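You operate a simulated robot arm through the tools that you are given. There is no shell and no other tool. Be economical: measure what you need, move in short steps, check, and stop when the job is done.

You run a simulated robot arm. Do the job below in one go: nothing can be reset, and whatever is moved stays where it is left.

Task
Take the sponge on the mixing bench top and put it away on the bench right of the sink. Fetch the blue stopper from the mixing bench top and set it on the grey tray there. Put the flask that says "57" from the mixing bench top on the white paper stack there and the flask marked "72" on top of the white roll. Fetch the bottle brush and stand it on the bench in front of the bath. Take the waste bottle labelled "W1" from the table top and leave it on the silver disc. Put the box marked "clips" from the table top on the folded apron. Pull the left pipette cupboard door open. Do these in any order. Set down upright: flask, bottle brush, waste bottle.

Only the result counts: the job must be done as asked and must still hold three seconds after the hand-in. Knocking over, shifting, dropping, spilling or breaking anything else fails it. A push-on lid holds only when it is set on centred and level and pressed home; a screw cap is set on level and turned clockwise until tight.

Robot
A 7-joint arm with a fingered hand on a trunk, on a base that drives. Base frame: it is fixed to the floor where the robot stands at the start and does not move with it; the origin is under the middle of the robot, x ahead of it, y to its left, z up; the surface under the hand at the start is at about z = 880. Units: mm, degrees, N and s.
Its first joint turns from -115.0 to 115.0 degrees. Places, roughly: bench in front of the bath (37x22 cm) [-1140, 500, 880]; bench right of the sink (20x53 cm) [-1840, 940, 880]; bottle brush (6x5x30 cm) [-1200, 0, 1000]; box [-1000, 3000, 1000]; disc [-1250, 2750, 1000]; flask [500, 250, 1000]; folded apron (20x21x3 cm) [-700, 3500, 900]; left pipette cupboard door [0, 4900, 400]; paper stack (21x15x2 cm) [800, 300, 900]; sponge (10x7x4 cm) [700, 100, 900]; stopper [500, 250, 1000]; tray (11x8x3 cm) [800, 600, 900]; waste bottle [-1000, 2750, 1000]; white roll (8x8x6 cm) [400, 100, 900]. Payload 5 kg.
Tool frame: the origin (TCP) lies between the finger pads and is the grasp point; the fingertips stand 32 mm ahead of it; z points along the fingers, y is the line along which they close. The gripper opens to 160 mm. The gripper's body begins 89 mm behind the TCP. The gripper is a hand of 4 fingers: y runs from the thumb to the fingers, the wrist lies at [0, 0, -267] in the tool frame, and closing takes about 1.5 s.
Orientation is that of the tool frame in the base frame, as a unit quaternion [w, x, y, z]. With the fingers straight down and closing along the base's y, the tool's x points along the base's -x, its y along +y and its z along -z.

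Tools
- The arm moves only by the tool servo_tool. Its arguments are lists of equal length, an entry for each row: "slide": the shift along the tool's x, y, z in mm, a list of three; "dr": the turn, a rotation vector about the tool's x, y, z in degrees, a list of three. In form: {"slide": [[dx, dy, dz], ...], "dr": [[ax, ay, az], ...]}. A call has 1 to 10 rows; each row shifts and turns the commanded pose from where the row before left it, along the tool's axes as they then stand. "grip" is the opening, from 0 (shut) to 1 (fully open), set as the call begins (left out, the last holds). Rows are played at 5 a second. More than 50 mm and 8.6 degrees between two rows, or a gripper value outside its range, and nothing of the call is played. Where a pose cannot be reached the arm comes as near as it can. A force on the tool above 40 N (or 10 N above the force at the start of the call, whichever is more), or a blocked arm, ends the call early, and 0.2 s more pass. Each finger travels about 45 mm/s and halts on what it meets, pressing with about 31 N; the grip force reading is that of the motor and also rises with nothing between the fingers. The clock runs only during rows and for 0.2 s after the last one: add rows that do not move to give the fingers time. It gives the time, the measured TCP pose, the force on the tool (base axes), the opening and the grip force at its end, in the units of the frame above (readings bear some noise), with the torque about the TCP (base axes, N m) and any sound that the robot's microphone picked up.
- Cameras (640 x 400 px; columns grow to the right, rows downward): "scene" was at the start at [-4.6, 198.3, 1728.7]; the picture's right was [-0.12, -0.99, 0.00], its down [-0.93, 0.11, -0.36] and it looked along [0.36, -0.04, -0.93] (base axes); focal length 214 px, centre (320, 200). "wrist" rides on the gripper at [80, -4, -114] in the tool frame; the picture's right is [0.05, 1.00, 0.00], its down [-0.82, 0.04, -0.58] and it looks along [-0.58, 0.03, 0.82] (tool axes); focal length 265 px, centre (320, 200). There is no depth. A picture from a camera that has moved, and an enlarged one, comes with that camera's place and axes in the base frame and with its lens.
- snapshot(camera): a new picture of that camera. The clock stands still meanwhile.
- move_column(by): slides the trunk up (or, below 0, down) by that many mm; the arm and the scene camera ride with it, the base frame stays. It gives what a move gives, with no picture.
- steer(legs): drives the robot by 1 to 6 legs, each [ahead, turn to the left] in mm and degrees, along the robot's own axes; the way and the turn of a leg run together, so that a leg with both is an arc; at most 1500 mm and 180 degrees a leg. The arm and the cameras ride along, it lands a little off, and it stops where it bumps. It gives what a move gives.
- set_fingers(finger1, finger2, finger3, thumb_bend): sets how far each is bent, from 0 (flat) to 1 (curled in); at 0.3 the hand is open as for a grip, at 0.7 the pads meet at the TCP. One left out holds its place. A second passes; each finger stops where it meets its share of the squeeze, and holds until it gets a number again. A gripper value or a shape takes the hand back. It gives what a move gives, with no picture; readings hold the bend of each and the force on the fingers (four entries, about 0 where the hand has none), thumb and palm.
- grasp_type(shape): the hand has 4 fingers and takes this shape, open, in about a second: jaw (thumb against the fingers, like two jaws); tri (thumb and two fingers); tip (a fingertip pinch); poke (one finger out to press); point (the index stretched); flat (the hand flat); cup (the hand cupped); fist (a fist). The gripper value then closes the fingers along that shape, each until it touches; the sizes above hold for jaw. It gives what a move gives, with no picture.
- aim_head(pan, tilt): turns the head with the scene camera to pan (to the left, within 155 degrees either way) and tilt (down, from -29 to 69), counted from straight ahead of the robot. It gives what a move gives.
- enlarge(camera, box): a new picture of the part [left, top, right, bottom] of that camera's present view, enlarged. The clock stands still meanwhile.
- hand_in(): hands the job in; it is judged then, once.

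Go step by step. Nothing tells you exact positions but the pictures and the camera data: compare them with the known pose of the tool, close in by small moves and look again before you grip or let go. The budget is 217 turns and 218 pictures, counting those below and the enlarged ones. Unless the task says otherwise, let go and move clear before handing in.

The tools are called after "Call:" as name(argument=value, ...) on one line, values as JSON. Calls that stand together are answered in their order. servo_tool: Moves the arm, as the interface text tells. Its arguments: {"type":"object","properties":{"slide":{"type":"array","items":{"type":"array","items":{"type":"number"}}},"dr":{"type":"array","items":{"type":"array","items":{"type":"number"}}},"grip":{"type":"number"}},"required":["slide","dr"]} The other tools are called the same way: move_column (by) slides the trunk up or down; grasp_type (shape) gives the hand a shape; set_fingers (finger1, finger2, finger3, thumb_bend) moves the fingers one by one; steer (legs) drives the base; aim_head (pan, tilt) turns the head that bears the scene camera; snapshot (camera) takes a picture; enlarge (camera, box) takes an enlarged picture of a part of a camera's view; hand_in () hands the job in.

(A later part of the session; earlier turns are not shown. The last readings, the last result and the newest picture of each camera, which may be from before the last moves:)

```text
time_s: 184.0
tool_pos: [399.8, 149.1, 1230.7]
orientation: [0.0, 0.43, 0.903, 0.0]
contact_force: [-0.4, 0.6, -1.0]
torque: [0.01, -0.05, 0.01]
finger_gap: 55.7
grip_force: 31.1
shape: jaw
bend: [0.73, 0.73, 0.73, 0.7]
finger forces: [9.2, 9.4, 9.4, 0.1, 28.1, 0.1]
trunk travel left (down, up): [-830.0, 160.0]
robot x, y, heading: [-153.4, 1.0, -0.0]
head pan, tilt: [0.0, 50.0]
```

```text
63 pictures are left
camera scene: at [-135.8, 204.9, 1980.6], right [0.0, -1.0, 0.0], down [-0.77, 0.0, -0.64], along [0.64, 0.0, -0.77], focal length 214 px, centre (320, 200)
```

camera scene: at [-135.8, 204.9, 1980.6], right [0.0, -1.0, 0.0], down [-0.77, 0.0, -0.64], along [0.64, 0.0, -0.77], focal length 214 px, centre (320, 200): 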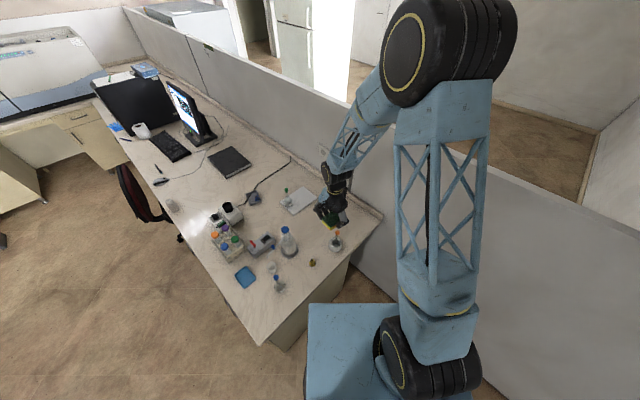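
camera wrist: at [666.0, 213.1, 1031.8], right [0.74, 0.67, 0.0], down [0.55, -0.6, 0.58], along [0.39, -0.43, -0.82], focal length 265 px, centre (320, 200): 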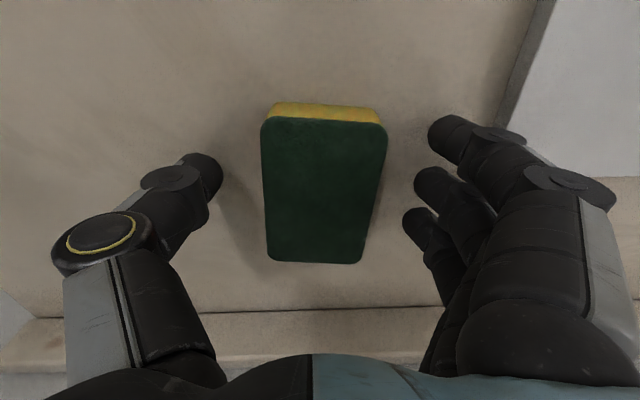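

All mixing-bench items look right. I turn and drive toward the sink bench in legs.

Call:
steer(legs=[[0, 117.8], [568, 0], [0, 17.2]])

Call:
steer(legs=[[1316, 0], [0, 90]])

Call:
aim_head(pan=0, tilt=45)

Call:
snapshot(camera="scene")

```text
time_s: 193.5
tool_pos: [-931.0, 769.4, 1229.4]
orientation: [0.0, -0.678, 0.735, 0.0]
contact_force: [-0.4, -0.9, -0.5]
torque: [0.06, 0.0, 0.03]
finger_gap: 55.3
grip_force: 30.5
shape: jaw
bend: [0.73, 0.73, 0.73, 0.7]
finger forces: [9.1, 9.3, 9.3, 0.1, 27.6, 0.1]
trunk travel left (down, up): [-830.0, 160.0]
robot x, y, heading: [-429.2, 495.5, 136.2]
head pan, tilt: [0.0, 50.0]
```

```text
time_s: 204.2
tool_pos: [-1670.9, 936.9, 1229.7]
orientation: [0.0, 0.999, -0.049, 0.0]
contact_force: [0.0, -0.6, 0.0]
torque: [0.01, 0.01, 0.04]
finger_gap: 54.7
grip_force: 31.2
shape: jaw
bend: [0.73, 0.73, 0.73, 0.7]
finger forces: [9.0, 9.1, 9.1, 0.0, 27.4, 0.0]
trunk travel left (down, up): [-830.0, 160.0]
robot x, y, heading: [-1388.5, 1433.0, -134.9]
head pan, tilt: [0.0, 50.0]
```

```text
time_s: 204.9
tool_pos: [-1671.3, 937.5, 1231.1]
orientation: [0.0, 0.999, -0.049, 0.0]
contact_force: [0.0, -0.7, -0.7]
torque: [0.03, 0.0, -0.01]
finger_gap: 54.7
grip_force: 30.8
shape: jaw
bend: [0.73, 0.73, 0.73, 0.7]
finger forces: [9.0, 9.1, 9.3, 0.0, 27.3, 0.0]
trunk travel left (down, up): [-830.0, 160.0]
robot x, y, heading: [-1388.1, 1438.3, -135.0]
head pan, tilt: [0.0, 45.0]
```

```text
62 pictures are left
camera scene: at [-1258.6, 1278.3, 1987.5], right [-0.71, 0.7, 0.0], down [0.5, 0.5, -0.71], along [-0.5, -0.5, -0.71], focal length 214 px, centre (320, 200)
```

scene: 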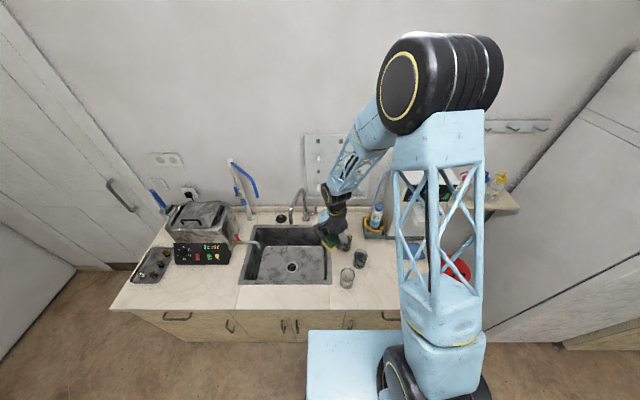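

I see the sink bench well. I zoom on the area right of the sink for a free spot.

Call:
enlarge(camera="scene", box=[300, 190, 420, 330])

Call:
snapshot(camera="wrist")

```text
2.86 times, centred on (360, 260) of scene
camera zoom: at [-1258.6, 1278.3, 1987.5], right [-0.71, 0.7, 0.0], down [0.5, 0.5, -0.71], along [-0.5, -0.5, -0.71], focal length 613 px, centre (206, 29)
```

zoom: 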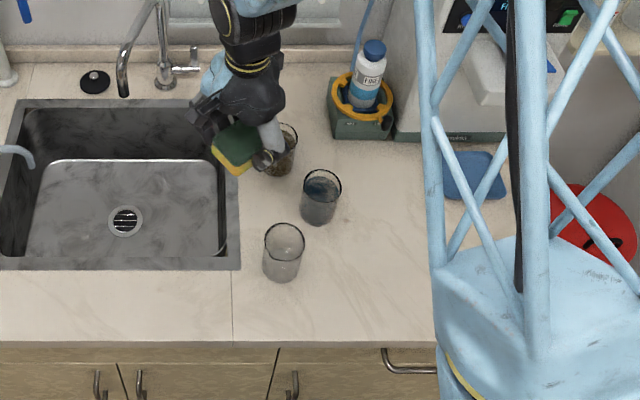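

```text
60 pictures are left
camera wrist: at [-1591.4, 933.7, 1342.5], right [-0.05, -1.0, 0.0], down [-0.82, 0.04, 0.58], along [-0.58, 0.03, -0.82], focal length 265 px, centre (320, 200)
```

wrist: 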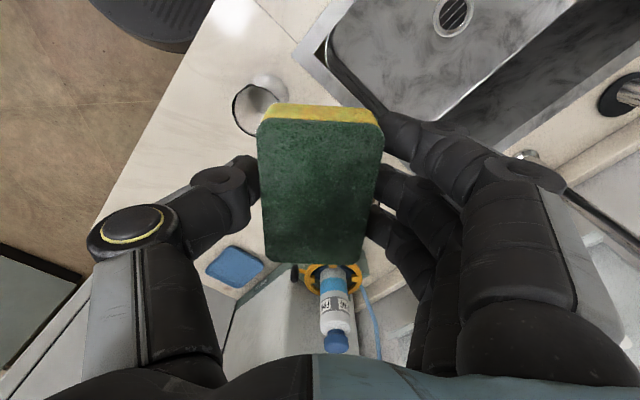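

Free spot: between the beaker and the right side, near the front, at about (−1734, 1148). I move there high and turn the sponge to fit.

Call:
servo_tool(slide=[[-16.7, -40.6, 0], [-16.7, -40.6, 0], [-16.7, -40.6, 0], [-16.7, -40.6, 0], [-16.7, -40.6, 0], [0, 0, 0]], dr=[[0, 0, 0], [0, 0, 0], [0, 0, 0], [0, 0, 0], [0, 0, 0], [0, 0, 0]])

Call:
servo_tool(slide=[[0, 0, 30], [0, 0, 30], [0, 0, 30], [0, 0, 30], [0, 0, 30], [0, 0, 30], [0, 0, 0]], dr=[[0, 0, -8.4], [0, 0, -8.4], [0, 0, -8.4], [0, 0, -8.4], [0, 0, -8.4], [0, 0, -8.4], [0, 0, 0]])

Call:
snapshot(camera="wrist")

Call:
enlarge(camera="scene", box=[300, 190, 420, 330])

```text
time_s: 206.3
tool_pos: [-1735.3, 1148.6, 1229.9]
orientation: [0.0, 0.999, -0.048, 0.0]
contact_force: [0.4, -0.1, -0.2]
torque: [0.05, 0.02, -0.02]
finger_gap: 54.6
grip_force: 31.3
shape: jaw
bend: [0.73, 0.73, 0.73, 0.7]
finger forces: [9.0, 9.3, 9.2, 0.0, 27.5, 0.0]
trunk travel left (down, up): [-830.0, 160.0]
robot x, y, heading: [-1389.2, 1432.4, -134.8]
head pan, tilt: [0.0, 45.0]
```

```text
time_s: 207.9
tool_pos: [-1733.2, 1148.2, 1051.5]
orientation: [0.001, 0.924, 0.382, -0.001]
contact_force: [0.0, 0.0, -0.4]
torque: [0.01, -0.02, -0.01]
finger_gap: 55.1
grip_force: 31.2
shape: jaw
bend: [0.73, 0.73, 0.73, 0.7]
finger forces: [8.9, 9.3, 9.3, 0.0, 27.5, 0.0]
trunk travel left (down, up): [-830.0, 160.0]
robot x, y, heading: [-1385.4, 1435.7, -134.6]
head pan, tilt: [0.0, 45.0]
```

```text
59 pictures are left
camera wrist: at [-1679.8, 1208.1, 1164.2], right [0.74, -0.67, 0.0], down [-0.55, -0.61, 0.58], along [-0.39, -0.43, -0.82], focal length 265 px, centre (320, 200)
```

wrist: 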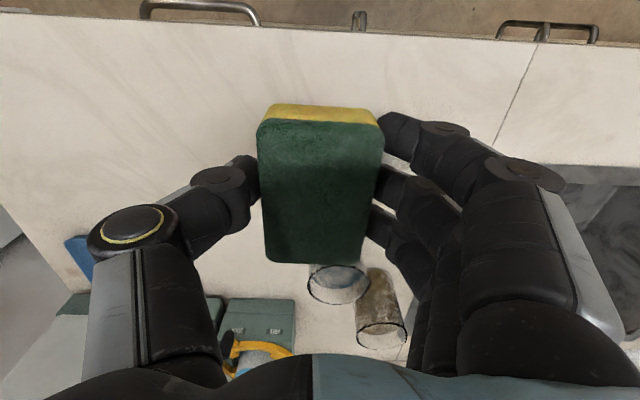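

```text
2.86 times, centred on (360, 260) of scene
camera zoom: at [-1258.6, 1279.3, 1987.7], right [-0.71, 0.7, 0.0], down [0.5, 0.5, -0.71], along [-0.5, -0.5, -0.71], focal length 613 px, centre (206, 29)
```

zoom: 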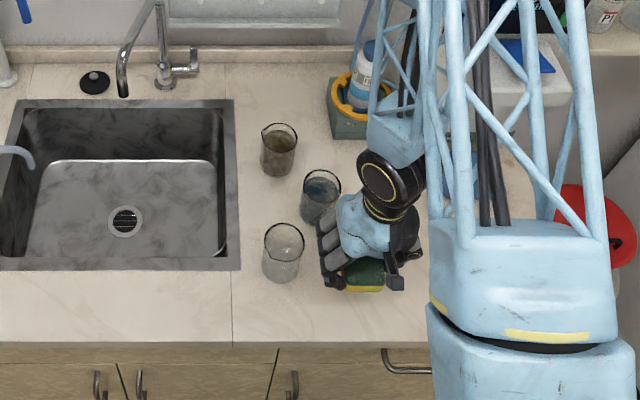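

Clear below. I lower the sponge to the bench.

Call:
servo_tool(slide=[[0, 0, 30], [0, 0, 30], [0, 0, 30], [0, 0, 25], [0, 0, 11], [0, 0, 0]], dr=[[0, 0, 0], [0, 0, 0], [0, 0, 0], [0, 0, 0], [0, 0, 0], [0, 0, 0]])

Call:
enlarge(camera="scene", box=[320, 220, 400, 310])

```text
time_s: 209.3
tool_pos: [-1732.8, 1148.4, 923.2]
orientation: [0.0, 0.924, 0.382, 0.0]
contact_force: [-0.2, -0.8, 0.1]
torque: [0.02, -0.03, -0.02]
finger_gap: 54.7
grip_force: 31.1
shape: jaw
bend: [0.73, 0.73, 0.73, 0.7]
finger forces: [9.0, 9.1, 9.4, 0.0, 27.4, 0.0]
trunk travel left (down, up): [-830.0, 160.0]
robot x, y, heading: [-1390.2, 1438.4, -134.8]
head pan, tilt: [0.0, 45.0]
```

```text
4.44 times, centred on (360, 265) of scene
camera zoom: at [-1258.5, 1278.5, 1987.6], right [-0.71, 0.7, 0.0], down [0.5, 0.5, -0.71], along [-0.5, -0.5, -0.71], focal length 953 px, centre (142, -89)
```

zoom: 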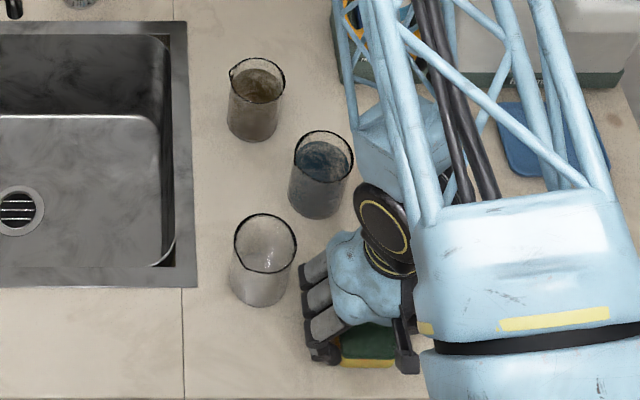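

Clear of the beaker. I lower 3 mm, release and rise.

Call:
servo_tool(slide=[[0, 0, 3], [0, 0, 0], [0, 0, 0], [0, 0, 0], [0, 0, 0]], dr=[[0, 0, 0], [0, 0, 0], [0, 0, 0], [0, 0, 0], [0, 0, 0]], grip=0.52)

Call:
servo_tool(slide=[[0, 0, -20], [0, 0, -40], [0, 0, -45], [0, 0, -45], [0, 0, -45], [0, 0, -45], [0, 0, -45], [0, 0, 0]], dr=[[0, 0, 0], [0, 0, 0], [0, 0, 0], [0, 0, 0], [0, 0, 0], [0, 0, 0], [0, 0, 0], [0, 0, 0]])

Call:
snapshot(camera="scene")

```text
time_s: 210.5
tool_pos: [-1733.6, 1147.1, 920.8]
orientation: [0.0, 0.924, 0.382, 0.0]
contact_force: [0.4, 0.3, -0.5]
torque: [0.0, -0.04, -0.02]
finger_gap: 82.3
grip_force: 0.0
shape: jaw
bend: [0.72, 0.72, 0.72, 0.7]
finger forces: [0.0, 0.0, 0.0, 0.1, 0.0, 0.0]
trunk travel left (down, up): [-830.0, 160.0]
robot x, y, heading: [-1387.5, 1434.8, -134.9]
head pan, tilt: [0.0, 45.0]
```

```text
time_s: 212.3
tool_pos: [-1736.1, 1146.0, 1206.4]
orientation: [-0.001, 0.924, 0.382, 0.001]
contact_force: [-0.2, -1.4, -0.7]
torque: [0.04, 0.01, 0.03]
finger_gap: 82.5
grip_force: 0.0
shape: jaw
bend: [0.72, 0.72, 0.72, 0.7]
finger forces: [0.1, 0.1, 0.0, 0.0, 0.1, 0.0]
trunk travel left (down, up): [-830.0, 160.0]
robot x, y, heading: [-1388.0, 1437.2, -135.1]
head pan, tilt: [0.0, 45.0]
```

```text
56 pictures are left
camera scene: at [-1258.9, 1276.2, 1987.3], right [-0.71, 0.7, 0.0], down [0.5, 0.5, -0.71], along [-0.5, -0.5, -0.71], focal length 214 px, centre (320, 200)
```

scene: 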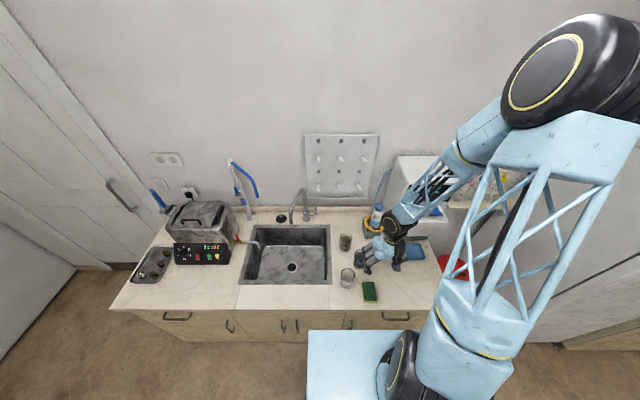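

The sponge is placed. Next the bottle brush at the far end by the bath; I drive 990 mm along the bench and face it again.

Call:
steer(legs=[[0, 90], [990, 0], [0, -90]])

Call:
aim_head(pan=8, tilt=40)

Call:
snapshot(camera="scene")

```text
time_s: 225.4
tool_pos: [-1061.1, 468.2, 1207.7]
orientation: [-0.001, 0.931, 0.365, 0.0]
contact_force: [0.6, 0.3, 0.2]
torque: [0.0, 0.03, 0.01]
finger_gap: 82.6
grip_force: 0.1
shape: jaw
bend: [0.72, 0.72, 0.72, 0.7]
finger forces: [0.0, 0.1, 0.0, 0.0, 0.0, 0.0]
trunk travel left (down, up): [-830.0, 160.0]
robot x, y, heading: [-703.2, 745.4, -136.7]
head pan, tilt: [0.0, 45.0]
```

```text
time_s: 226.1
tool_pos: [-1061.7, 466.2, 1207.0]
orientation: [0.0, 0.931, 0.365, 0.0]
contact_force: [-0.5, 0.7, -0.5]
torque: [0.03, 0.0, 0.0]
finger_gap: 82.6
grip_force: 0.2
shape: jaw
bend: [0.72, 0.72, 0.72, 0.7]
finger forces: [0.1, 0.0, 0.0, 0.0, 0.0, 0.0]
trunk travel left (down, up): [-830.0, 160.0]
robot x, y, heading: [-706.3, 743.5, -136.9]
head pan, tilt: [8.0, 40.0]
```

```text
55 pictures are left
camera scene: at [-574.4, 571.4, 1994.8], right [-0.78, 0.63, 0.0], down [0.4, 0.5, -0.77], along [-0.48, -0.6, -0.64], focal length 214 px, centre (320, 200)
```

scene: 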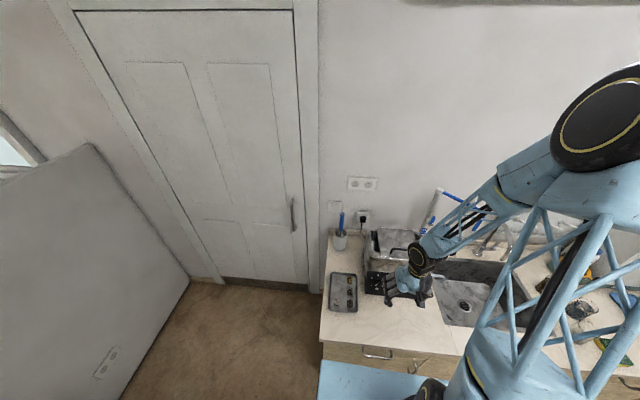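

Call:
enlarge(camera="scene", box=[310, 190, 430, 340])

Call:
enlarge(camera="scene", box=[322, 200, 372, 260])

```text
2.67 times, centred on (370, 265) of scene
camera zoom: at [-574.4, 571.4, 1994.8], right [-0.78, 0.63, 0.0], down [0.4, 0.5, -0.77], along [-0.48, -0.6, -0.64], focal length 572 px, centre (187, 27)
```

zoom: 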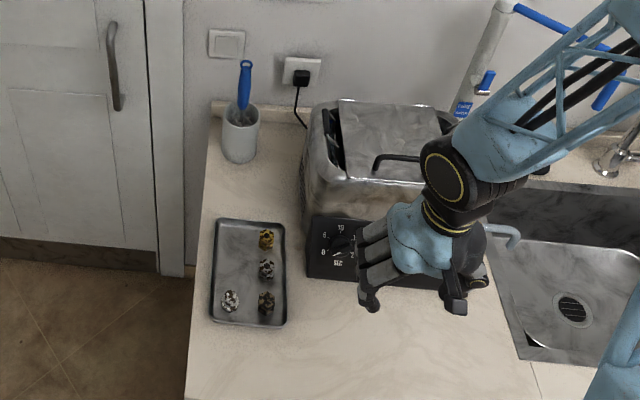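

```text
6.67 times, centred on (347, 230) of scene
camera zoom: at [-574.4, 571.4, 1994.8], right [-0.78, 0.63, 0.0], down [0.4, 0.5, -0.77], along [-0.48, -0.6, -0.64], focal length 1430 px, centre (140, 0)
```

zoom: 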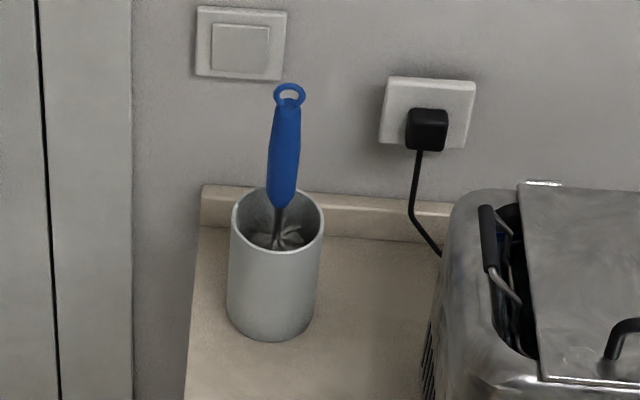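

The brush stands vertically in its cup at about (−1207, −16), handle from z 1041 to 1175. I change to the fingertip pinch and move above it.

Call:
grasp_type(shape="tip")

Call:
servo_tool(slide=[[0, 0, -25], [0, 0, -25], [-43.4, 25.5, 0], [-43.4, 25.5, 0], [-43.4, 25.5, 0], [-43.4, 25.5, 0], [-43.4, 25.5, 0], [-43.4, 25.5, 0], [-43.4, 25.5, 0], [0, 0, 0]], dr=[[0, 0, 0], [0, 0, 0], [0, 0, 0], [0, 0, 0], [0, 0, 0], [0, 0, 0], [0, 0, 0], [0, 0, 0], [0, 0, 0], [0, 0, 0]], grip=0.5)

Call:
snapshot(camera="wrist")

```text
time_s: 227.0
tool_pos: [-1061.6, 468.1, 1205.9]
orientation: [0.0, 0.931, 0.364, 0.001]
contact_force: [-0.6, -0.2, -0.3]
torque: [0.02, 0.0, -0.01]
finger_gap: 159.9
grip_force: 0.1
shape: tip
bend: [0.01, 0.3, 0.01, 0.3]
finger forces: [0.0, 0.0, 0.0, 0.0, 0.0, 0.0]
trunk travel left (down, up): [-830.0, 160.0]
robot x, y, heading: [-704.6, 741.9, -137.0]
head pan, tilt: [8.0, 40.0]
```

```text
refused: row 3 steps farther than a row can; nothing moved
```

```text
52 pictures are left
camera wrist: at [-1005.3, 525.7, 1319.0], right [0.72, -0.7, 0.0], down [-0.57, -0.59, 0.58], along [-0.4, -0.41, -0.82], focal length 265 px, centre (320, 200)
```

wrist: 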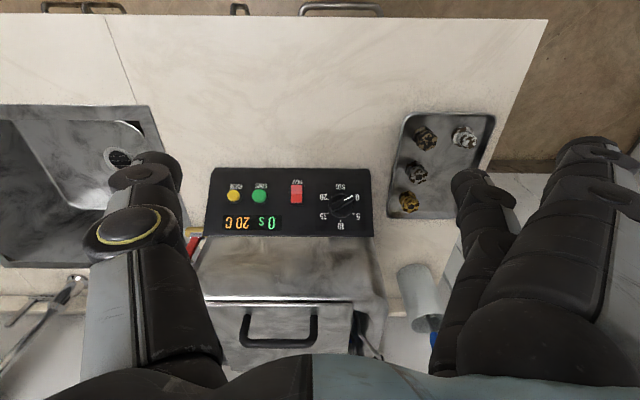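

Call:
servo_tool(slide=[[0, 0, -25], [0, 0, -25], [-40, 23.4, 0], [-40, 23.4, 0], [-40, 23.4, 0], [-40, 23.4, 0], [-40, 23.4, 0], [-40, 23.4, 0], [-40, 23.4, 0], [-40, 23.4, 0]], dr=[[0, 0, 0], [0, 0, 0], [0, 0, 0], [0, 0, 0], [0, 0, 0], [0, 0, 0], [0, 0, 0], [0, 0, 0], [0, 0, 0], [0, 0, 0]], grip=0.5)

Call:
servo_tool(slide=[[-40, 23.4, 0], [-40, 23.4, 0], [-10, 5.8, 0], [0, 0, 0]], dr=[[0, 0, 0], [0, 0, 0], [0, 0, 0], [0, 0, 0]])

Call:
snapshot(camera="wrist")

```text
time_s: 229.2
tool_pos: [-1170.5, 109.6, 1254.5]
orientation: [-0.001, 0.931, 0.365, 0.001]
contact_force: [0.3, -0.3, -0.6]
torque: [0.05, 0.01, -0.01]
finger_gap: 80.7
grip_force: 0.0
shape: tip
bend: [0.01, 0.72, 0.01, 0.7]
finger forces: [0.0, 0.1, 0.0, 0.0, 0.1, 0.1]
trunk travel left (down, up): [-830.0, 160.0]
robot x, y, heading: [-700.7, 743.6, -136.9]
head pan, tilt: [8.0, 40.0]
```

```text
time_s: 230.2
tool_pos: [-1200.5, 13.8, 1256.2]
orientation: [-0.001, 0.931, 0.365, 0.0]
contact_force: [-0.4, 0.4, -0.9]
torque: [-0.02, 0.0, 0.01]
finger_gap: 80.6
grip_force: 0.0
shape: tip
bend: [0.01, 0.72, 0.01, 0.7]
finger forces: [0.0, 0.1, 0.0, 0.1, 0.1, 0.0]
trunk travel left (down, up): [-830.0, 160.0]
robot x, y, heading: [-704.4, 741.7, -136.9]
head pan, tilt: [8.0, 40.0]
```

```text
51 pictures are left
camera wrist: at [-1145.1, 71.4, 1369.4], right [0.72, -0.7, 0.0], down [-0.57, -0.59, 0.58], along [-0.4, -0.41, -0.82], focal length 265 px, centre (320, 200)
```

wrist: 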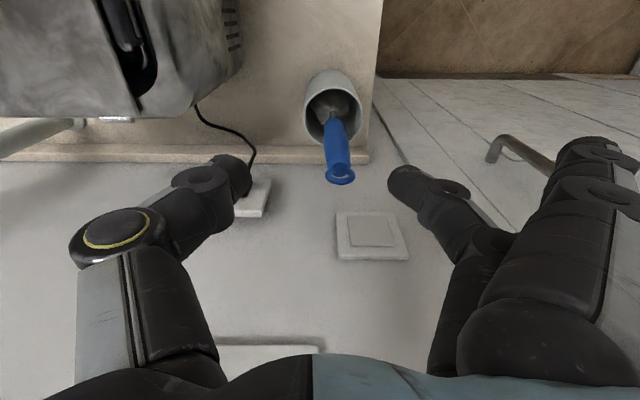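

Handle is at about (−1211, −19). I centre over it and descend.

Call:
servo_tool(slide=[[-30, 17, 0], [0, 0, 30], [0, 0, 30], [0, 0, 30], [0, 0, 30], [0, 0, 30], [0, 0, 0]], dr=[[0, 0, 0], [0, 0, 0], [0, 0, 0], [0, 0, 0], [0, 0, 0], [0, 0, 0], [0, 0, 0]])

Call:
snapshot(camera="wrist")

```text
time_s: 231.8
tool_pos: [-1208.4, -20.3, 1105.2]
orientation: [0.0, 0.931, 0.365, 0.0]
contact_force: [-0.9, -0.4, 0.4]
torque: [-0.01, 0.0, -0.02]
finger_gap: 80.3
grip_force: 0.0
shape: tip
bend: [0.01, 0.72, 0.01, 0.7]
finger forces: [0.0, 0.0, 0.1, 0.0, 0.1, 0.1]
trunk travel left (down, up): [-830.0, 160.0]
robot x, y, heading: [-702.6, 743.7, -136.8]
head pan, tilt: [8.0, 40.0]
```

```text
50 pictures are left
camera wrist: at [-1153.0, 37.6, 1219.0], right [0.72, -0.7, 0.0], down [-0.57, -0.59, 0.58], along [-0.4, -0.41, -0.82], focal length 265 px, centre (320, 200)
```

wrist: 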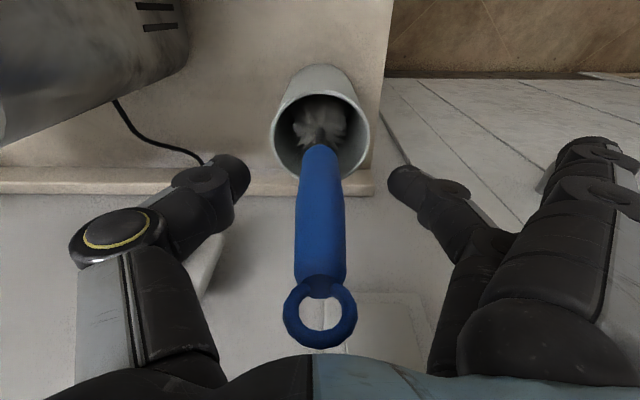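

Handle is centred between thumb and finger. I close and lift slightly.

Call:
servo_tool(slide=[[0, 0, 0], [0, 0, 0], [0, 0, 0], [0, 0, 0], [0, 0, 0], [0, 0, 0], [0, 0, 0], [0, 0, 0]], dr=[[0, 0, 0], [0, 0, 0], [0, 0, 0], [0, 0, 0], [0, 0, 0], [0, 0, 0], [0, 0, 0], [0, 0, 0]], grip=0.0)

Call:
servo_tool(slide=[[0, 0, -20], [0, 0, -20], [0, 0, 0]], dr=[[0, 0, 0], [0, 0, 0], [0, 0, 0]])

Call:
snapshot(camera="wrist")

```text
time_s: 233.6
tool_pos: [-1209.4, -20.3, 1105.8]
orientation: [0.0, 0.931, 0.365, 0.0]
contact_force: [-0.3, 1.0, -0.2]
torque: [-0.02, 0.0, -0.02]
finger_gap: 17.4
grip_force: 31.0
shape: tip
bend: [0.28, 0.72, 0.28, 0.7]
finger forces: [0.1, 24.7, 0.0, 0.1, 24.5, 0.0]
trunk travel left (down, up): [-830.0, 160.0]
robot x, y, heading: [-700.1, 738.9, -136.6]
head pan, tilt: [8.0, 40.0]
```

```text
time_s: 234.4
tool_pos: [-1210.2, -19.8, 1145.0]
orientation: [0.0, 0.931, 0.365, 0.002]
contact_force: [-0.5, 0.0, -0.1]
torque: [0.0, 0.0, 0.02]
finger_gap: 17.5
grip_force: 31.3
shape: tip
bend: [0.28, 0.72, 0.28, 0.7]
finger forces: [0.1, 24.6, 0.0, 0.0, 24.6, 0.0]
trunk travel left (down, up): [-830.0, 160.0]
robot x, y, heading: [-702.2, 743.3, -136.8]
head pan, tilt: [8.0, 40.0]
```

```text
49 pictures are left
camera wrist: at [-1153.4, 37.7, 1258.5], right [0.72, -0.7, 0.0], down [-0.57, -0.59, 0.58], along [-0.4, -0.41, -0.82], focal length 265 px, centre (320, 200)
```

wrist: 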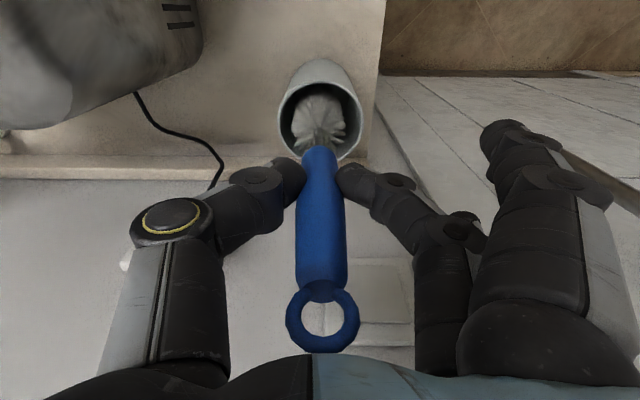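

Held well and the cup stays. I lift it out vertically using the column.

Call:
move_column(by=150)

Call:
snapshot(camera="wrist")

Call:
enlarge(camera="scene", box=[310, 200, 430, 340])

```text
time_s: 236.2
tool_pos: [-1209.2, -21.2, 1295.3]
orientation: [0.0, 0.931, 0.365, 0.001]
contact_force: [-0.2, 0.9, -0.8]
torque: [0.01, 0.0, 0.0]
finger_gap: 17.2
grip_force: 31.2
shape: tip
bend: [0.28, 0.72, 0.28, 0.7]
finger forces: [0.0, 24.6, 0.0, 0.0, 24.6, 0.1]
trunk travel left (down, up): [-980.0, 10.0]
robot x, y, heading: [-702.4, 742.9, -137.0]
head pan, tilt: [8.0, 40.0]
```

```text
48 pictures are left
camera wrist: at [-1153.4, 37.6, 1408.4], right [0.72, -0.7, 0.0], down [-0.57, -0.59, 0.58], along [-0.4, -0.41, -0.82], focal length 265 px, centre (320, 200)
```

wrist: 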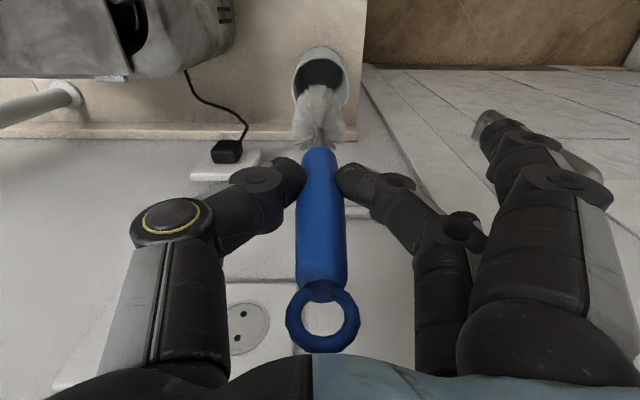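

```text
2.86 times, centred on (370, 270) of scene
camera zoom: at [-574.4, 570.8, 2144.7], right [-0.78, 0.63, 0.0], down [0.4, 0.5, -0.77], along [-0.48, -0.6, -0.64], focal length 613 px, centre (177, 0)
```

zoom: 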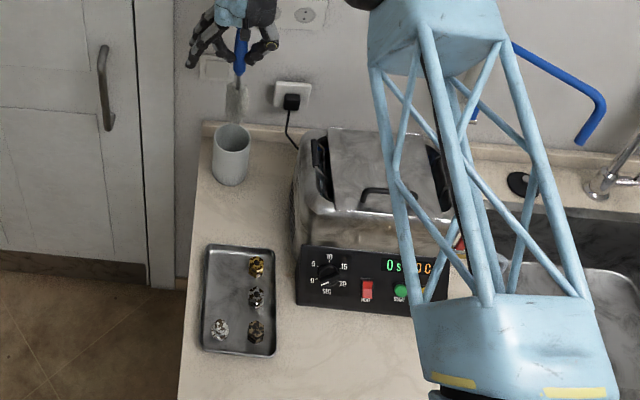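

The brush is out. I carry it toward the bench front, then sideways to the spot in front of the bath.

Call:
servo_tool(slide=[[46, -1.7, 0], [46, -1.7, 0], [46, -1.7, 0], [46, -1.7, 0], [46, -1.7, 0], [46, -1.7, 0], [46, -1.7, 0], [46, -1.7, 0], [46, -1.7, 0], [0, 0, 0]], dr=[[0, 0, 0], [0, 0, 0], [0, 0, 0], [0, 0, 0], [0, 0, 0], [0, 0, 0], [0, 0, 0], [0, 0, 0], [0, 0, 0], [0, 0, 0]])

Call:
servo_tool(slide=[[-1.7, -45.6, 0], [-1.7, -45.6, 0], [-1.7, -45.6, 0], [-1.7, -45.6, 0], [-1.7, -45.6, 0], [-1.7, -45.6, 0], [-1.7, -45.6, 0], [0, 0, 30], [0, 0, 30], [0, 0, 0]], dr=[[0, 0, 0], [0, 0, 0], [0, 0, 0], [0, 0, 0], [0, 0, 0], [0, 0, 0], [0, 0, 0], [0, 0, 0], [0, 0, 0], [0, 0, 0]])

Call:
aim_head(pan=-10, tilt=50)

Call:
snapshot(camera="scene")

Call:
snapshot(camera="wrist")

```text
time_s: 238.4
tool_pos: [-917.8, 273.4, 1296.1]
orientation: [0.0, 0.931, 0.365, 0.001]
contact_force: [-0.6, -0.1, -0.8]
torque: [0.02, -0.03, -0.01]
finger_gap: 17.2
grip_force: 31.3
shape: tip
bend: [0.28, 0.72, 0.28, 0.7]
finger forces: [0.0, 24.3, 0.1, 0.1, 24.7, 0.0]
trunk travel left (down, up): [-980.0, 10.0]
robot x, y, heading: [-706.6, 743.0, -136.7]
head pan, tilt: [8.0, 40.0]
```

```text
time_s: 240.6
tool_pos: [-1141.2, 497.7, 1238.2]
orientation: [0.0, 0.931, 0.365, 0.001]
contact_force: [-0.5, 0.6, -0.6]
torque: [0.02, -0.02, 0.0]
finger_gap: 17.0
grip_force: 31.1
shape: tip
bend: [0.28, 0.72, 0.28, 0.71]
finger forces: [0.0, 24.2, 0.1, 0.0, 24.3, 0.0]
trunk travel left (down, up): [-980.0, 10.0]
robot x, y, heading: [-703.3, 745.3, -136.8]
head pan, tilt: [8.0, 40.0]
```

```text
time_s: 241.4
tool_pos: [-1141.3, 497.8, 1237.8]
orientation: [0.0, 0.931, 0.365, 0.0]
contact_force: [0.8, 0.7, -1.9]
torque: [-0.01, 0.0, 0.02]
finger_gap: 16.8
grip_force: 30.9
shape: tip
bend: [0.28, 0.72, 0.28, 0.71]
finger forces: [0.1, 24.3, 0.1, 0.0, 24.4, 0.0]
trunk travel left (down, up): [-980.0, 10.0]
robot x, y, heading: [-701.9, 741.9, -136.8]
head pan, tilt: [-10.0, 50.0]
```

```text
46 pictures are left
camera scene: at [-585.4, 595.6, 2130.7], right [-0.55, 0.84, 0.0], down [0.64, 0.42, -0.64], along [-0.54, -0.35, -0.77], focal length 214 px, centre (320, 200)
```

scene: 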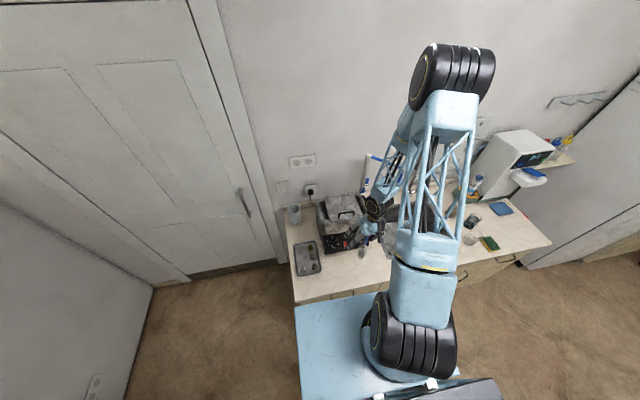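

```text
45 pictures are left
camera wrist: at [-1085.5, 555.9, 1350.4], right [0.72, -0.7, 0.0], down [-0.57, -0.59, 0.58], along [-0.4, -0.41, -0.82], focal length 265 px, centre (320, 200)
```

wrist: 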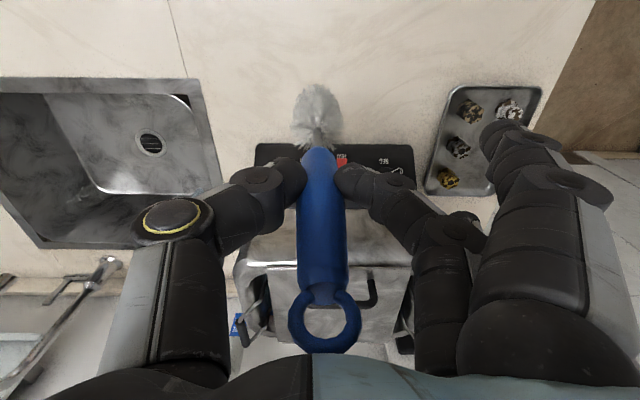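

The brush hangs within ~1° of vertical above the free area. I lower it and then feel for contact.

Call:
servo_tool(slide=[[0, 0, 40], [0, 0, 40], [0, 0, 30], [0, 0, 14], [0, 0, 0]], dr=[[0, 0, 0], [0, 0, 0], [0, 0, 0], [0, 0, 0], [0, 0, 0]])

Call:
servo_tool(slide=[[0, 0, 3], [0, 0, 0], [0, 0, 3], [0, 0, 0]], dr=[[0, 0, 0], [0, 0, 0], [0, 0, 0], [0, 0, 0]])

Call:
servo_tool(slide=[[0, 0, 2], [0, 0, 0], [0, 0, 2], [0, 0, 0]], dr=[[0, 0, 0], [0, 0, 0], [0, 0, 0], [0, 0, 0]])

```text
time_s: 242.6
tool_pos: [-1142.3, 498.7, 1112.8]
orientation: [0.0, 0.931, 0.365, -0.001]
contact_force: [-0.6, 0.0, 0.0]
torque: [0.01, -0.02, -0.01]
finger_gap: 17.0
grip_force: 31.2
shape: tip
bend: [0.28, 0.72, 0.28, 0.71]
finger forces: [0.0, 24.2, 0.1, 0.1, 24.2, 0.0]
trunk travel left (down, up): [-980.0, 10.0]
robot x, y, heading: [-705.5, 750.2, -136.9]
head pan, tilt: [-10.0, 50.0]
```

```text
time_s: 243.6
tool_pos: [-1141.8, 498.7, 1108.1]
orientation: [-0.001, 0.931, 0.366, 0.0]
contact_force: [-0.3, 0.3, -0.9]
torque: [0.0, 0.01, 0.01]
finger_gap: 16.8
grip_force: 31.1
shape: tip
bend: [0.28, 0.72, 0.28, 0.71]
finger forces: [0.1, 24.1, 0.0, 0.0, 24.2, 0.0]
trunk travel left (down, up): [-980.0, 10.0]
robot x, y, heading: [-705.2, 744.4, -137.0]
head pan, tilt: [-10.0, 50.0]
```

```text
time_s: 244.6
tool_pos: [-1141.3, 499.4, 1102.4]
orientation: [0.0, 0.931, 0.365, 0.0]
contact_force: [1.0, -0.7, -1.3]
torque: [-0.01, -0.01, 0.0]
finger_gap: 17.0
grip_force: 30.6
shape: tip
bend: [0.28, 0.72, 0.28, 0.71]
finger forces: [0.1, 24.2, 0.0, 0.0, 24.2, 0.0]
trunk travel left (down, up): [-980.0, 10.0]
robot x, y, heading: [-703.7, 742.7, -136.8]
head pan, tilt: [-10.0, 50.0]
```

Call:
servo_tool(slide=[[0, 0, 1.5], [0, 0, 0], [0, 0, 1.5], [0, 0, 0]], dr=[[0, 0, 0], [0, 0, 0], [0, 0, 0], [0, 0, 0]])

Call:
servo_tool(slide=[[0, 0, 1.5], [0, 0, 0]], dr=[[0, 0, 0], [0, 0, 0]])

Call:
servo_tool(slide=[[0, 0, 1.5], [0, 0, 0]], dr=[[0, 0, 0], [0, 0, 0]])

Call:
snapshot(camera="wrist")

```text
time_s: 245.6
tool_pos: [-1141.0, 499.9, 1099.5]
orientation: [0.0, 0.931, 0.364, -0.001]
contact_force: [0.3, 0.9, 3.8]
torque: [-0.03, 0.04, -0.01]
finger_gap: 17.0
grip_force: 30.9
shape: tip
bend: [0.28, 0.72, 0.28, 0.71]
finger forces: [0.0, 24.8, 0.1, 0.0, 25.1, 0.0]
trunk travel left (down, up): [-980.0, 10.0]
robot x, y, heading: [-702.1, 746.2, -136.5]
head pan, tilt: [-10.0, 50.0]
```

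```text
time_s: 246.2
tool_pos: [-1141.7, 499.7, 1097.9]
orientation: [0.001, 0.931, 0.366, 0.0]
contact_force: [-0.8, 1.3, 16.5]
torque: [-0.02, 0.03, -0.01]
finger_gap: 17.6
grip_force: 31.0
shape: tip
bend: [0.28, 0.72, 0.28, 0.71]
finger forces: [0.0, 28.2, 0.1, 0.0, 29.4, 0.0]
trunk travel left (down, up): [-980.0, 10.0]
robot x, y, heading: [-704.2, 741.3, -136.7]
head pan, tilt: [-10.0, 50.0]
```

```text
time_s: 246.8
tool_pos: [-1141.0, 499.4, 1097.7]
orientation: [0.0, 0.931, 0.365, 0.0]
contact_force: [0.3, 2.8, 29.3]
torque: [-0.04, 0.06, -0.02]
finger_gap: 19.0
grip_force: 31.5
shape: tip
bend: [0.28, 0.73, 0.28, 0.72]
finger forces: [0.1, 31.7, 0.0, 0.1, 34.2, 0.0]
trunk travel left (down, up): [-980.0, 10.0]
robot x, y, heading: [-704.4, 742.2, -136.7]
head pan, tilt: [-10.0, 50.0]
```

```text
44 pictures are left
camera wrist: at [-1084.7, 557.8, 1210.2], right [0.72, -0.7, 0.0], down [-0.57, -0.58, 0.58], along [-0.4, -0.41, -0.82], focal length 265 px, centre (320, 200)
```

wrist: 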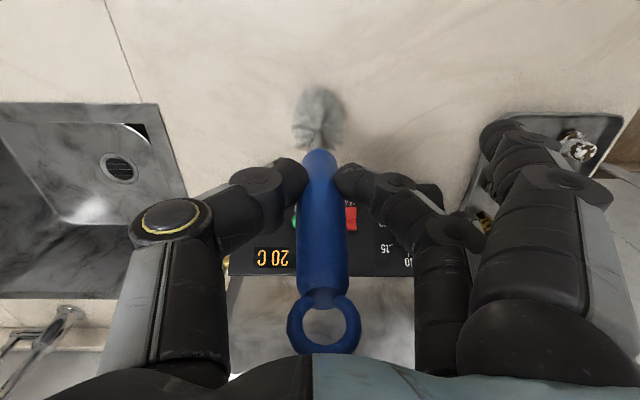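

The brush stands on the bench. I ease off 3 mm and open.

Call:
servo_tool(slide=[[0, 0, -3], [0, 0, 0]], dr=[[0, 0, 0], [0, 0, 0]])

Call:
servo_tool(slide=[[0, 0, 0], [0, 0, 0], [0, 0, 0], [0, 0, 0], [0, 0, 0], [0, 0, 0]], dr=[[0, 0, 0], [0, 0, 0], [0, 0, 0], [0, 0, 0], [0, 0, 0], [0, 0, 0]], grip=0.4)

Call:
snapshot(camera="wrist")

```text
time_s: 247.4
tool_pos: [-1141.5, 499.1, 1099.2]
orientation: [0.0, 0.931, 0.364, 0.0]
contact_force: [0.1, -0.7, 4.3]
torque: [0.01, -0.01, -0.01]
finger_gap: 18.2
grip_force: 31.3
shape: tip
bend: [0.28, 0.73, 0.28, 0.71]
finger forces: [0.0, 27.8, 0.1, 0.0, 28.2, 0.1]
trunk travel left (down, up): [-980.0, 10.0]
robot x, y, heading: [-705.9, 742.2, -136.8]
head pan, tilt: [-10.0, 50.0]
```

```text
time_s: 248.8
tool_pos: [-1142.4, 500.1, 1099.4]
orientation: [0.0, 0.931, 0.365, -0.001]
contact_force: [-0.1, -0.1, -0.1]
torque: [-0.03, -0.01, 0.0]
finger_gap: 63.0
grip_force: 0.0
shape: tip
bend: [0.01, 0.73, 0.01, 0.7]
finger forces: [0.0, 0.0, 0.0, 0.0, 0.0, 0.1]
trunk travel left (down, up): [-980.0, 10.0]
robot x, y, heading: [-706.5, 744.8, -137.0]
head pan, tilt: [-10.0, 50.0]
```

```text
43 pictures are left
camera wrist: at [-1085.7, 557.0, 1212.1], right [0.72, -0.7, 0.0], down [-0.57, -0.59, 0.58], along [-0.4, -0.41, -0.82], focal length 265 px, centre (320, 200)
```

wrist: 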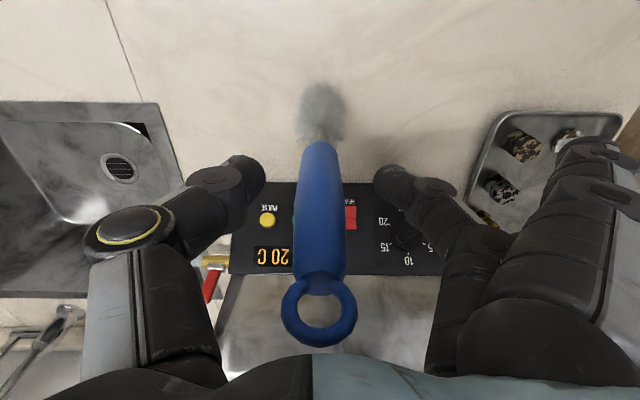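

It stands free. I rise straight up and verify.

Call:
servo_tool(slide=[[0, 0, -20], [0, 0, -30], [0, 0, -40], [0, 0, -40], [0, 0, -20], [0, 0, 0]], dr=[[0, 0, 0], [0, 0, 0], [0, 0, 0], [0, 0, 0], [0, 0, 0], [0, 0, 0]])

Call:
snapshot(camera="wrist")

```text
time_s: 250.2
tool_pos: [-1144.0, 500.3, 1250.9]
orientation: [0.0, 0.931, 0.364, 0.001]
contact_force: [-0.1, -0.1, 0.3]
torque: [0.01, 0.01, -0.02]
finger_gap: 63.2
grip_force: 0.3
shape: tip
bend: [0.01, 0.73, 0.01, 0.7]
finger forces: [0.0, 0.0, 0.1, 0.1, 0.0, 0.0]
trunk travel left (down, up): [-980.0, 10.0]
robot x, y, heading: [-705.3, 743.6, -136.8]
head pan, tilt: [-10.0, 50.0]
```

```text
42 pictures are left
camera wrist: at [-1087.1, 557.2, 1362.9], right [0.72, -0.7, 0.0], down [-0.57, -0.59, 0.58], along [-0.4, -0.41, -0.82], focal length 265 px, centre (320, 200)
```

wrist: 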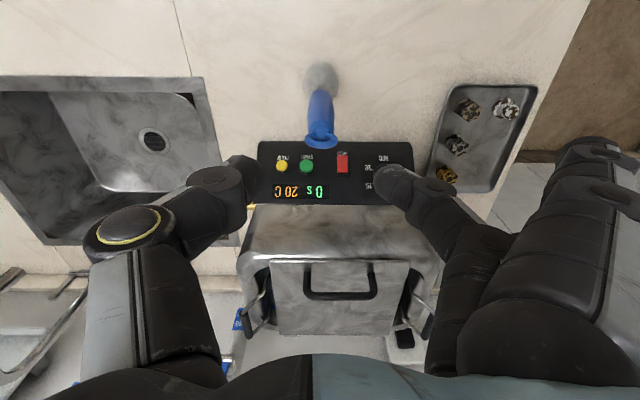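

The brush stands upright in front of the bath. Next the table; I raise the hand a bit and drive to the table's long side.

Call:
servo_tool(slide=[[30, 0, -30], [30, 0, -30], [0, 0, 0]], dr=[[0, 0, 0], [0, 0, 0], [0, 0, 0]])

Call:
steer(legs=[[0, -138.5], [1000, 0]])

Call:
aim_head(pan=25, tilt=35)

Call:
snapshot(camera="scene")

```text
time_s: 251.0
tool_pos: [-1098.1, 540.3, 1308.6]
orientation: [0.001, 0.931, 0.365, 0.0]
contact_force: [-0.2, -0.8, -1.0]
torque: [0.04, -0.02, -0.03]
finger_gap: 63.5
grip_force: 0.0
shape: tip
bend: [0.01, 0.73, 0.01, 0.7]
finger forces: [0.0, 0.0, 0.0, 0.1, 0.0, 0.1]
trunk travel left (down, up): [-980.0, 10.0]
robot x, y, heading: [-702.2, 742.6, -136.8]
head pan, tilt: [-10.0, 50.0]
```

```text
time_s: 262.0
tool_pos: [-477.7, 2139.3, 1310.1]
orientation: [0.0, -0.674, 0.739, 0.0]
contact_force: [-0.4, 0.2, -0.4]
torque: [-0.04, -0.01, -0.01]
finger_gap: 63.3
grip_force: 0.1
shape: tip
bend: [0.01, 0.73, 0.01, 0.7]
finger forces: [0.0, 0.0, 0.0, 0.0, 0.1, 0.1]
trunk travel left (down, up): [-980.0, 10.0]
robot x, y, heading: [-635.4, 1726.9, 84.8]
head pan, tilt: [-10.0, 50.0]
```

```text
time_s: 263.0
tool_pos: [-477.3, 2138.6, 1309.2]
orientation: [0.0, -0.673, 0.74, 0.0]
contact_force: [0.4, 0.9, 0.1]
torque: [-0.03, 0.0, -0.03]
finger_gap: 63.6
grip_force: 0.0
shape: tip
bend: [0.01, 0.73, 0.01, 0.7]
finger forces: [0.0, 0.0, 0.0, 0.1, 0.1, 0.1]
trunk travel left (down, up): [-980.0, 10.0]
robot x, y, heading: [-630.6, 1723.7, 85.0]
head pan, tilt: [25.0, 35.0]
```

```text
41 pictures are left
camera scene: at [-872.0, 1766.9, 2152.3], right [0.94, 0.34, 0.0], down [0.2, -0.54, -0.82], along [-0.28, 0.77, -0.57], focal length 214 px, centre (320, 200)
```

scene: 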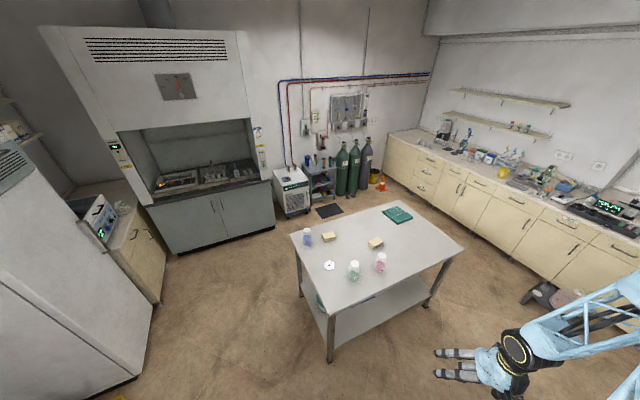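

Call:
enlarge(camera="scene", box=[280, 190, 480, 315])

Call:
enlarge(camera="scene", box=[315, 225, 395, 285])

```text
3.20 times, centred on (380, 252) of scene
camera zoom: at [-872.0, 1766.9, 2152.3], right [0.94, 0.34, 0.0], down [0.2, -0.54, -0.82], along [-0.28, 0.77, -0.57], focal length 686 px, centre (128, 32)
```

zoom: 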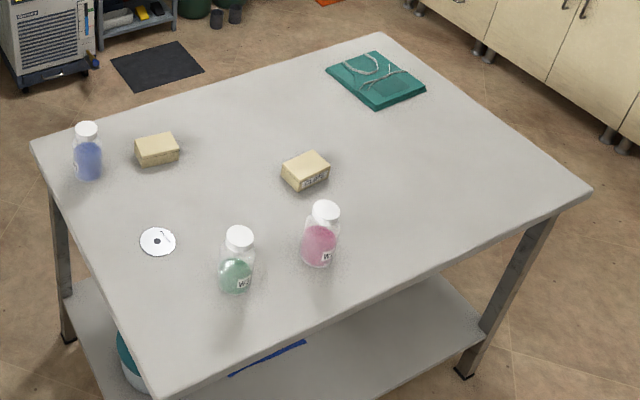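

```text
6.67 times, centred on (355, 255) of scene
camera zoom: at [-872.0, 1766.9, 2152.3], right [0.94, 0.34, 0.0], down [0.2, -0.54, -0.82], along [-0.28, 0.77, -0.57], focal length 1430 px, centre (87, -167)
```

zoom: 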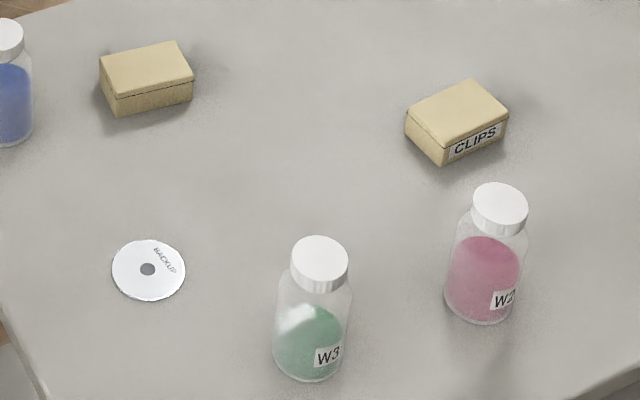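

Green is W3 and pink W2, so the blue bottle at the far left should be W1; disc at ≈(−1149, 2720), clips box ≈(−871, 3032), apron ≈(−727, 3459). I drive to the table side in front of the disc.

Call:
steer(legs=[[0, 14], [505, 0], [0, 36]])

Call:
aim_head(pan=0, tilt=45)

Call:
snapshot(camera="scene")

```text
time_s: 268.7
tool_pos: [-927.9, 2617.7, 1309.8]
orientation: [0.0, 0.922, -0.388, -0.001]
contact_force: [-0.1, 0.3, 0.3]
torque: [-0.01, 0.0, -0.01]
finger_gap: 63.5
grip_force: 0.1
shape: tip
bend: [0.01, 0.73, 0.01, 0.7]
finger forces: [0.0, 0.1, 0.0, 0.0, 0.1, 0.0]
trunk travel left (down, up): [-980.0, 10.0]
robot x, y, heading: [-712.7, 2228.1, 134.8]
head pan, tilt: [25.0, 35.0]
```

```text
time_s: 269.6
tool_pos: [-927.5, 2617.7, 1308.4]
orientation: [0.0, 0.922, -0.387, 0.0]
contact_force: [-0.3, 1.1, -0.7]
torque: [0.05, -0.02, 0.0]
finger_gap: 63.3
grip_force: 0.0
shape: tip
bend: [0.01, 0.73, 0.01, 0.7]
finger forces: [0.0, 0.0, 0.0, 0.0, 0.0, 0.1]
trunk travel left (down, up): [-980.0, 10.0]
robot x, y, heading: [-716.3, 2227.3, 135.2]
head pan, tilt: [0.0, 45.0]
```

```text
38 pictures are left
camera scene: at [-873.0, 2103.7, 2137.6], right [0.71, 0.7, 0.0], down [0.5, -0.5, -0.71], along [-0.5, 0.5, -0.71], focal length 214 px, centre (320, 200)
```

scene: 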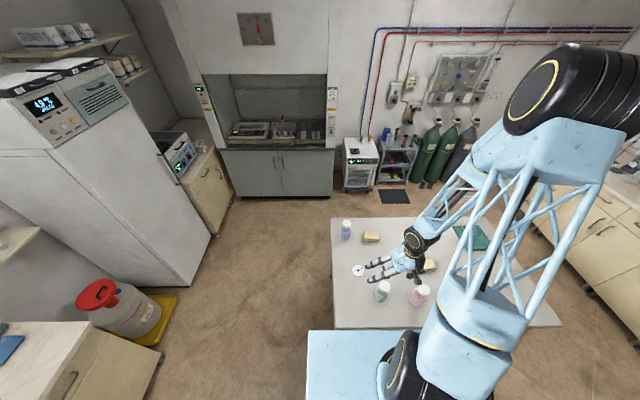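

Call:
enlarge(camera="scene", box=[325, 205, 425, 305])

Call:
enlarge(camera="scene", box=[335, 212, 360, 245])

```text
4.00 times, centred on (375, 255) of scene
camera zoom: at [-873.0, 2103.7, 2137.6], right [0.71, 0.7, 0.0], down [0.5, -0.5, -0.71], along [-0.5, 0.5, -0.71], focal length 858 px, centre (100, -20)
```

zoom: 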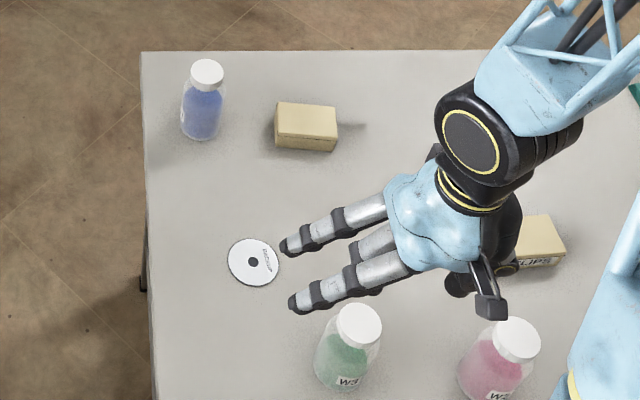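

```text
12.12 times, centred on (348, 228) of scene
camera zoom: at [-873.0, 2103.7, 2137.6], right [0.71, 0.7, 0.0], down [0.5, -0.5, -0.71], along [-0.5, 0.5, -0.71], focal length 2600 px, centre (-13, -146)
```

zoom: 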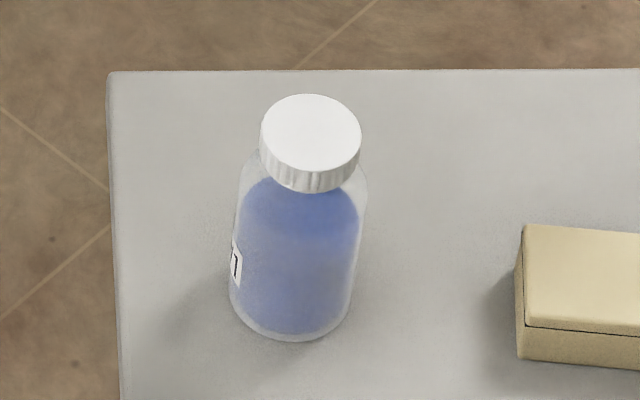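

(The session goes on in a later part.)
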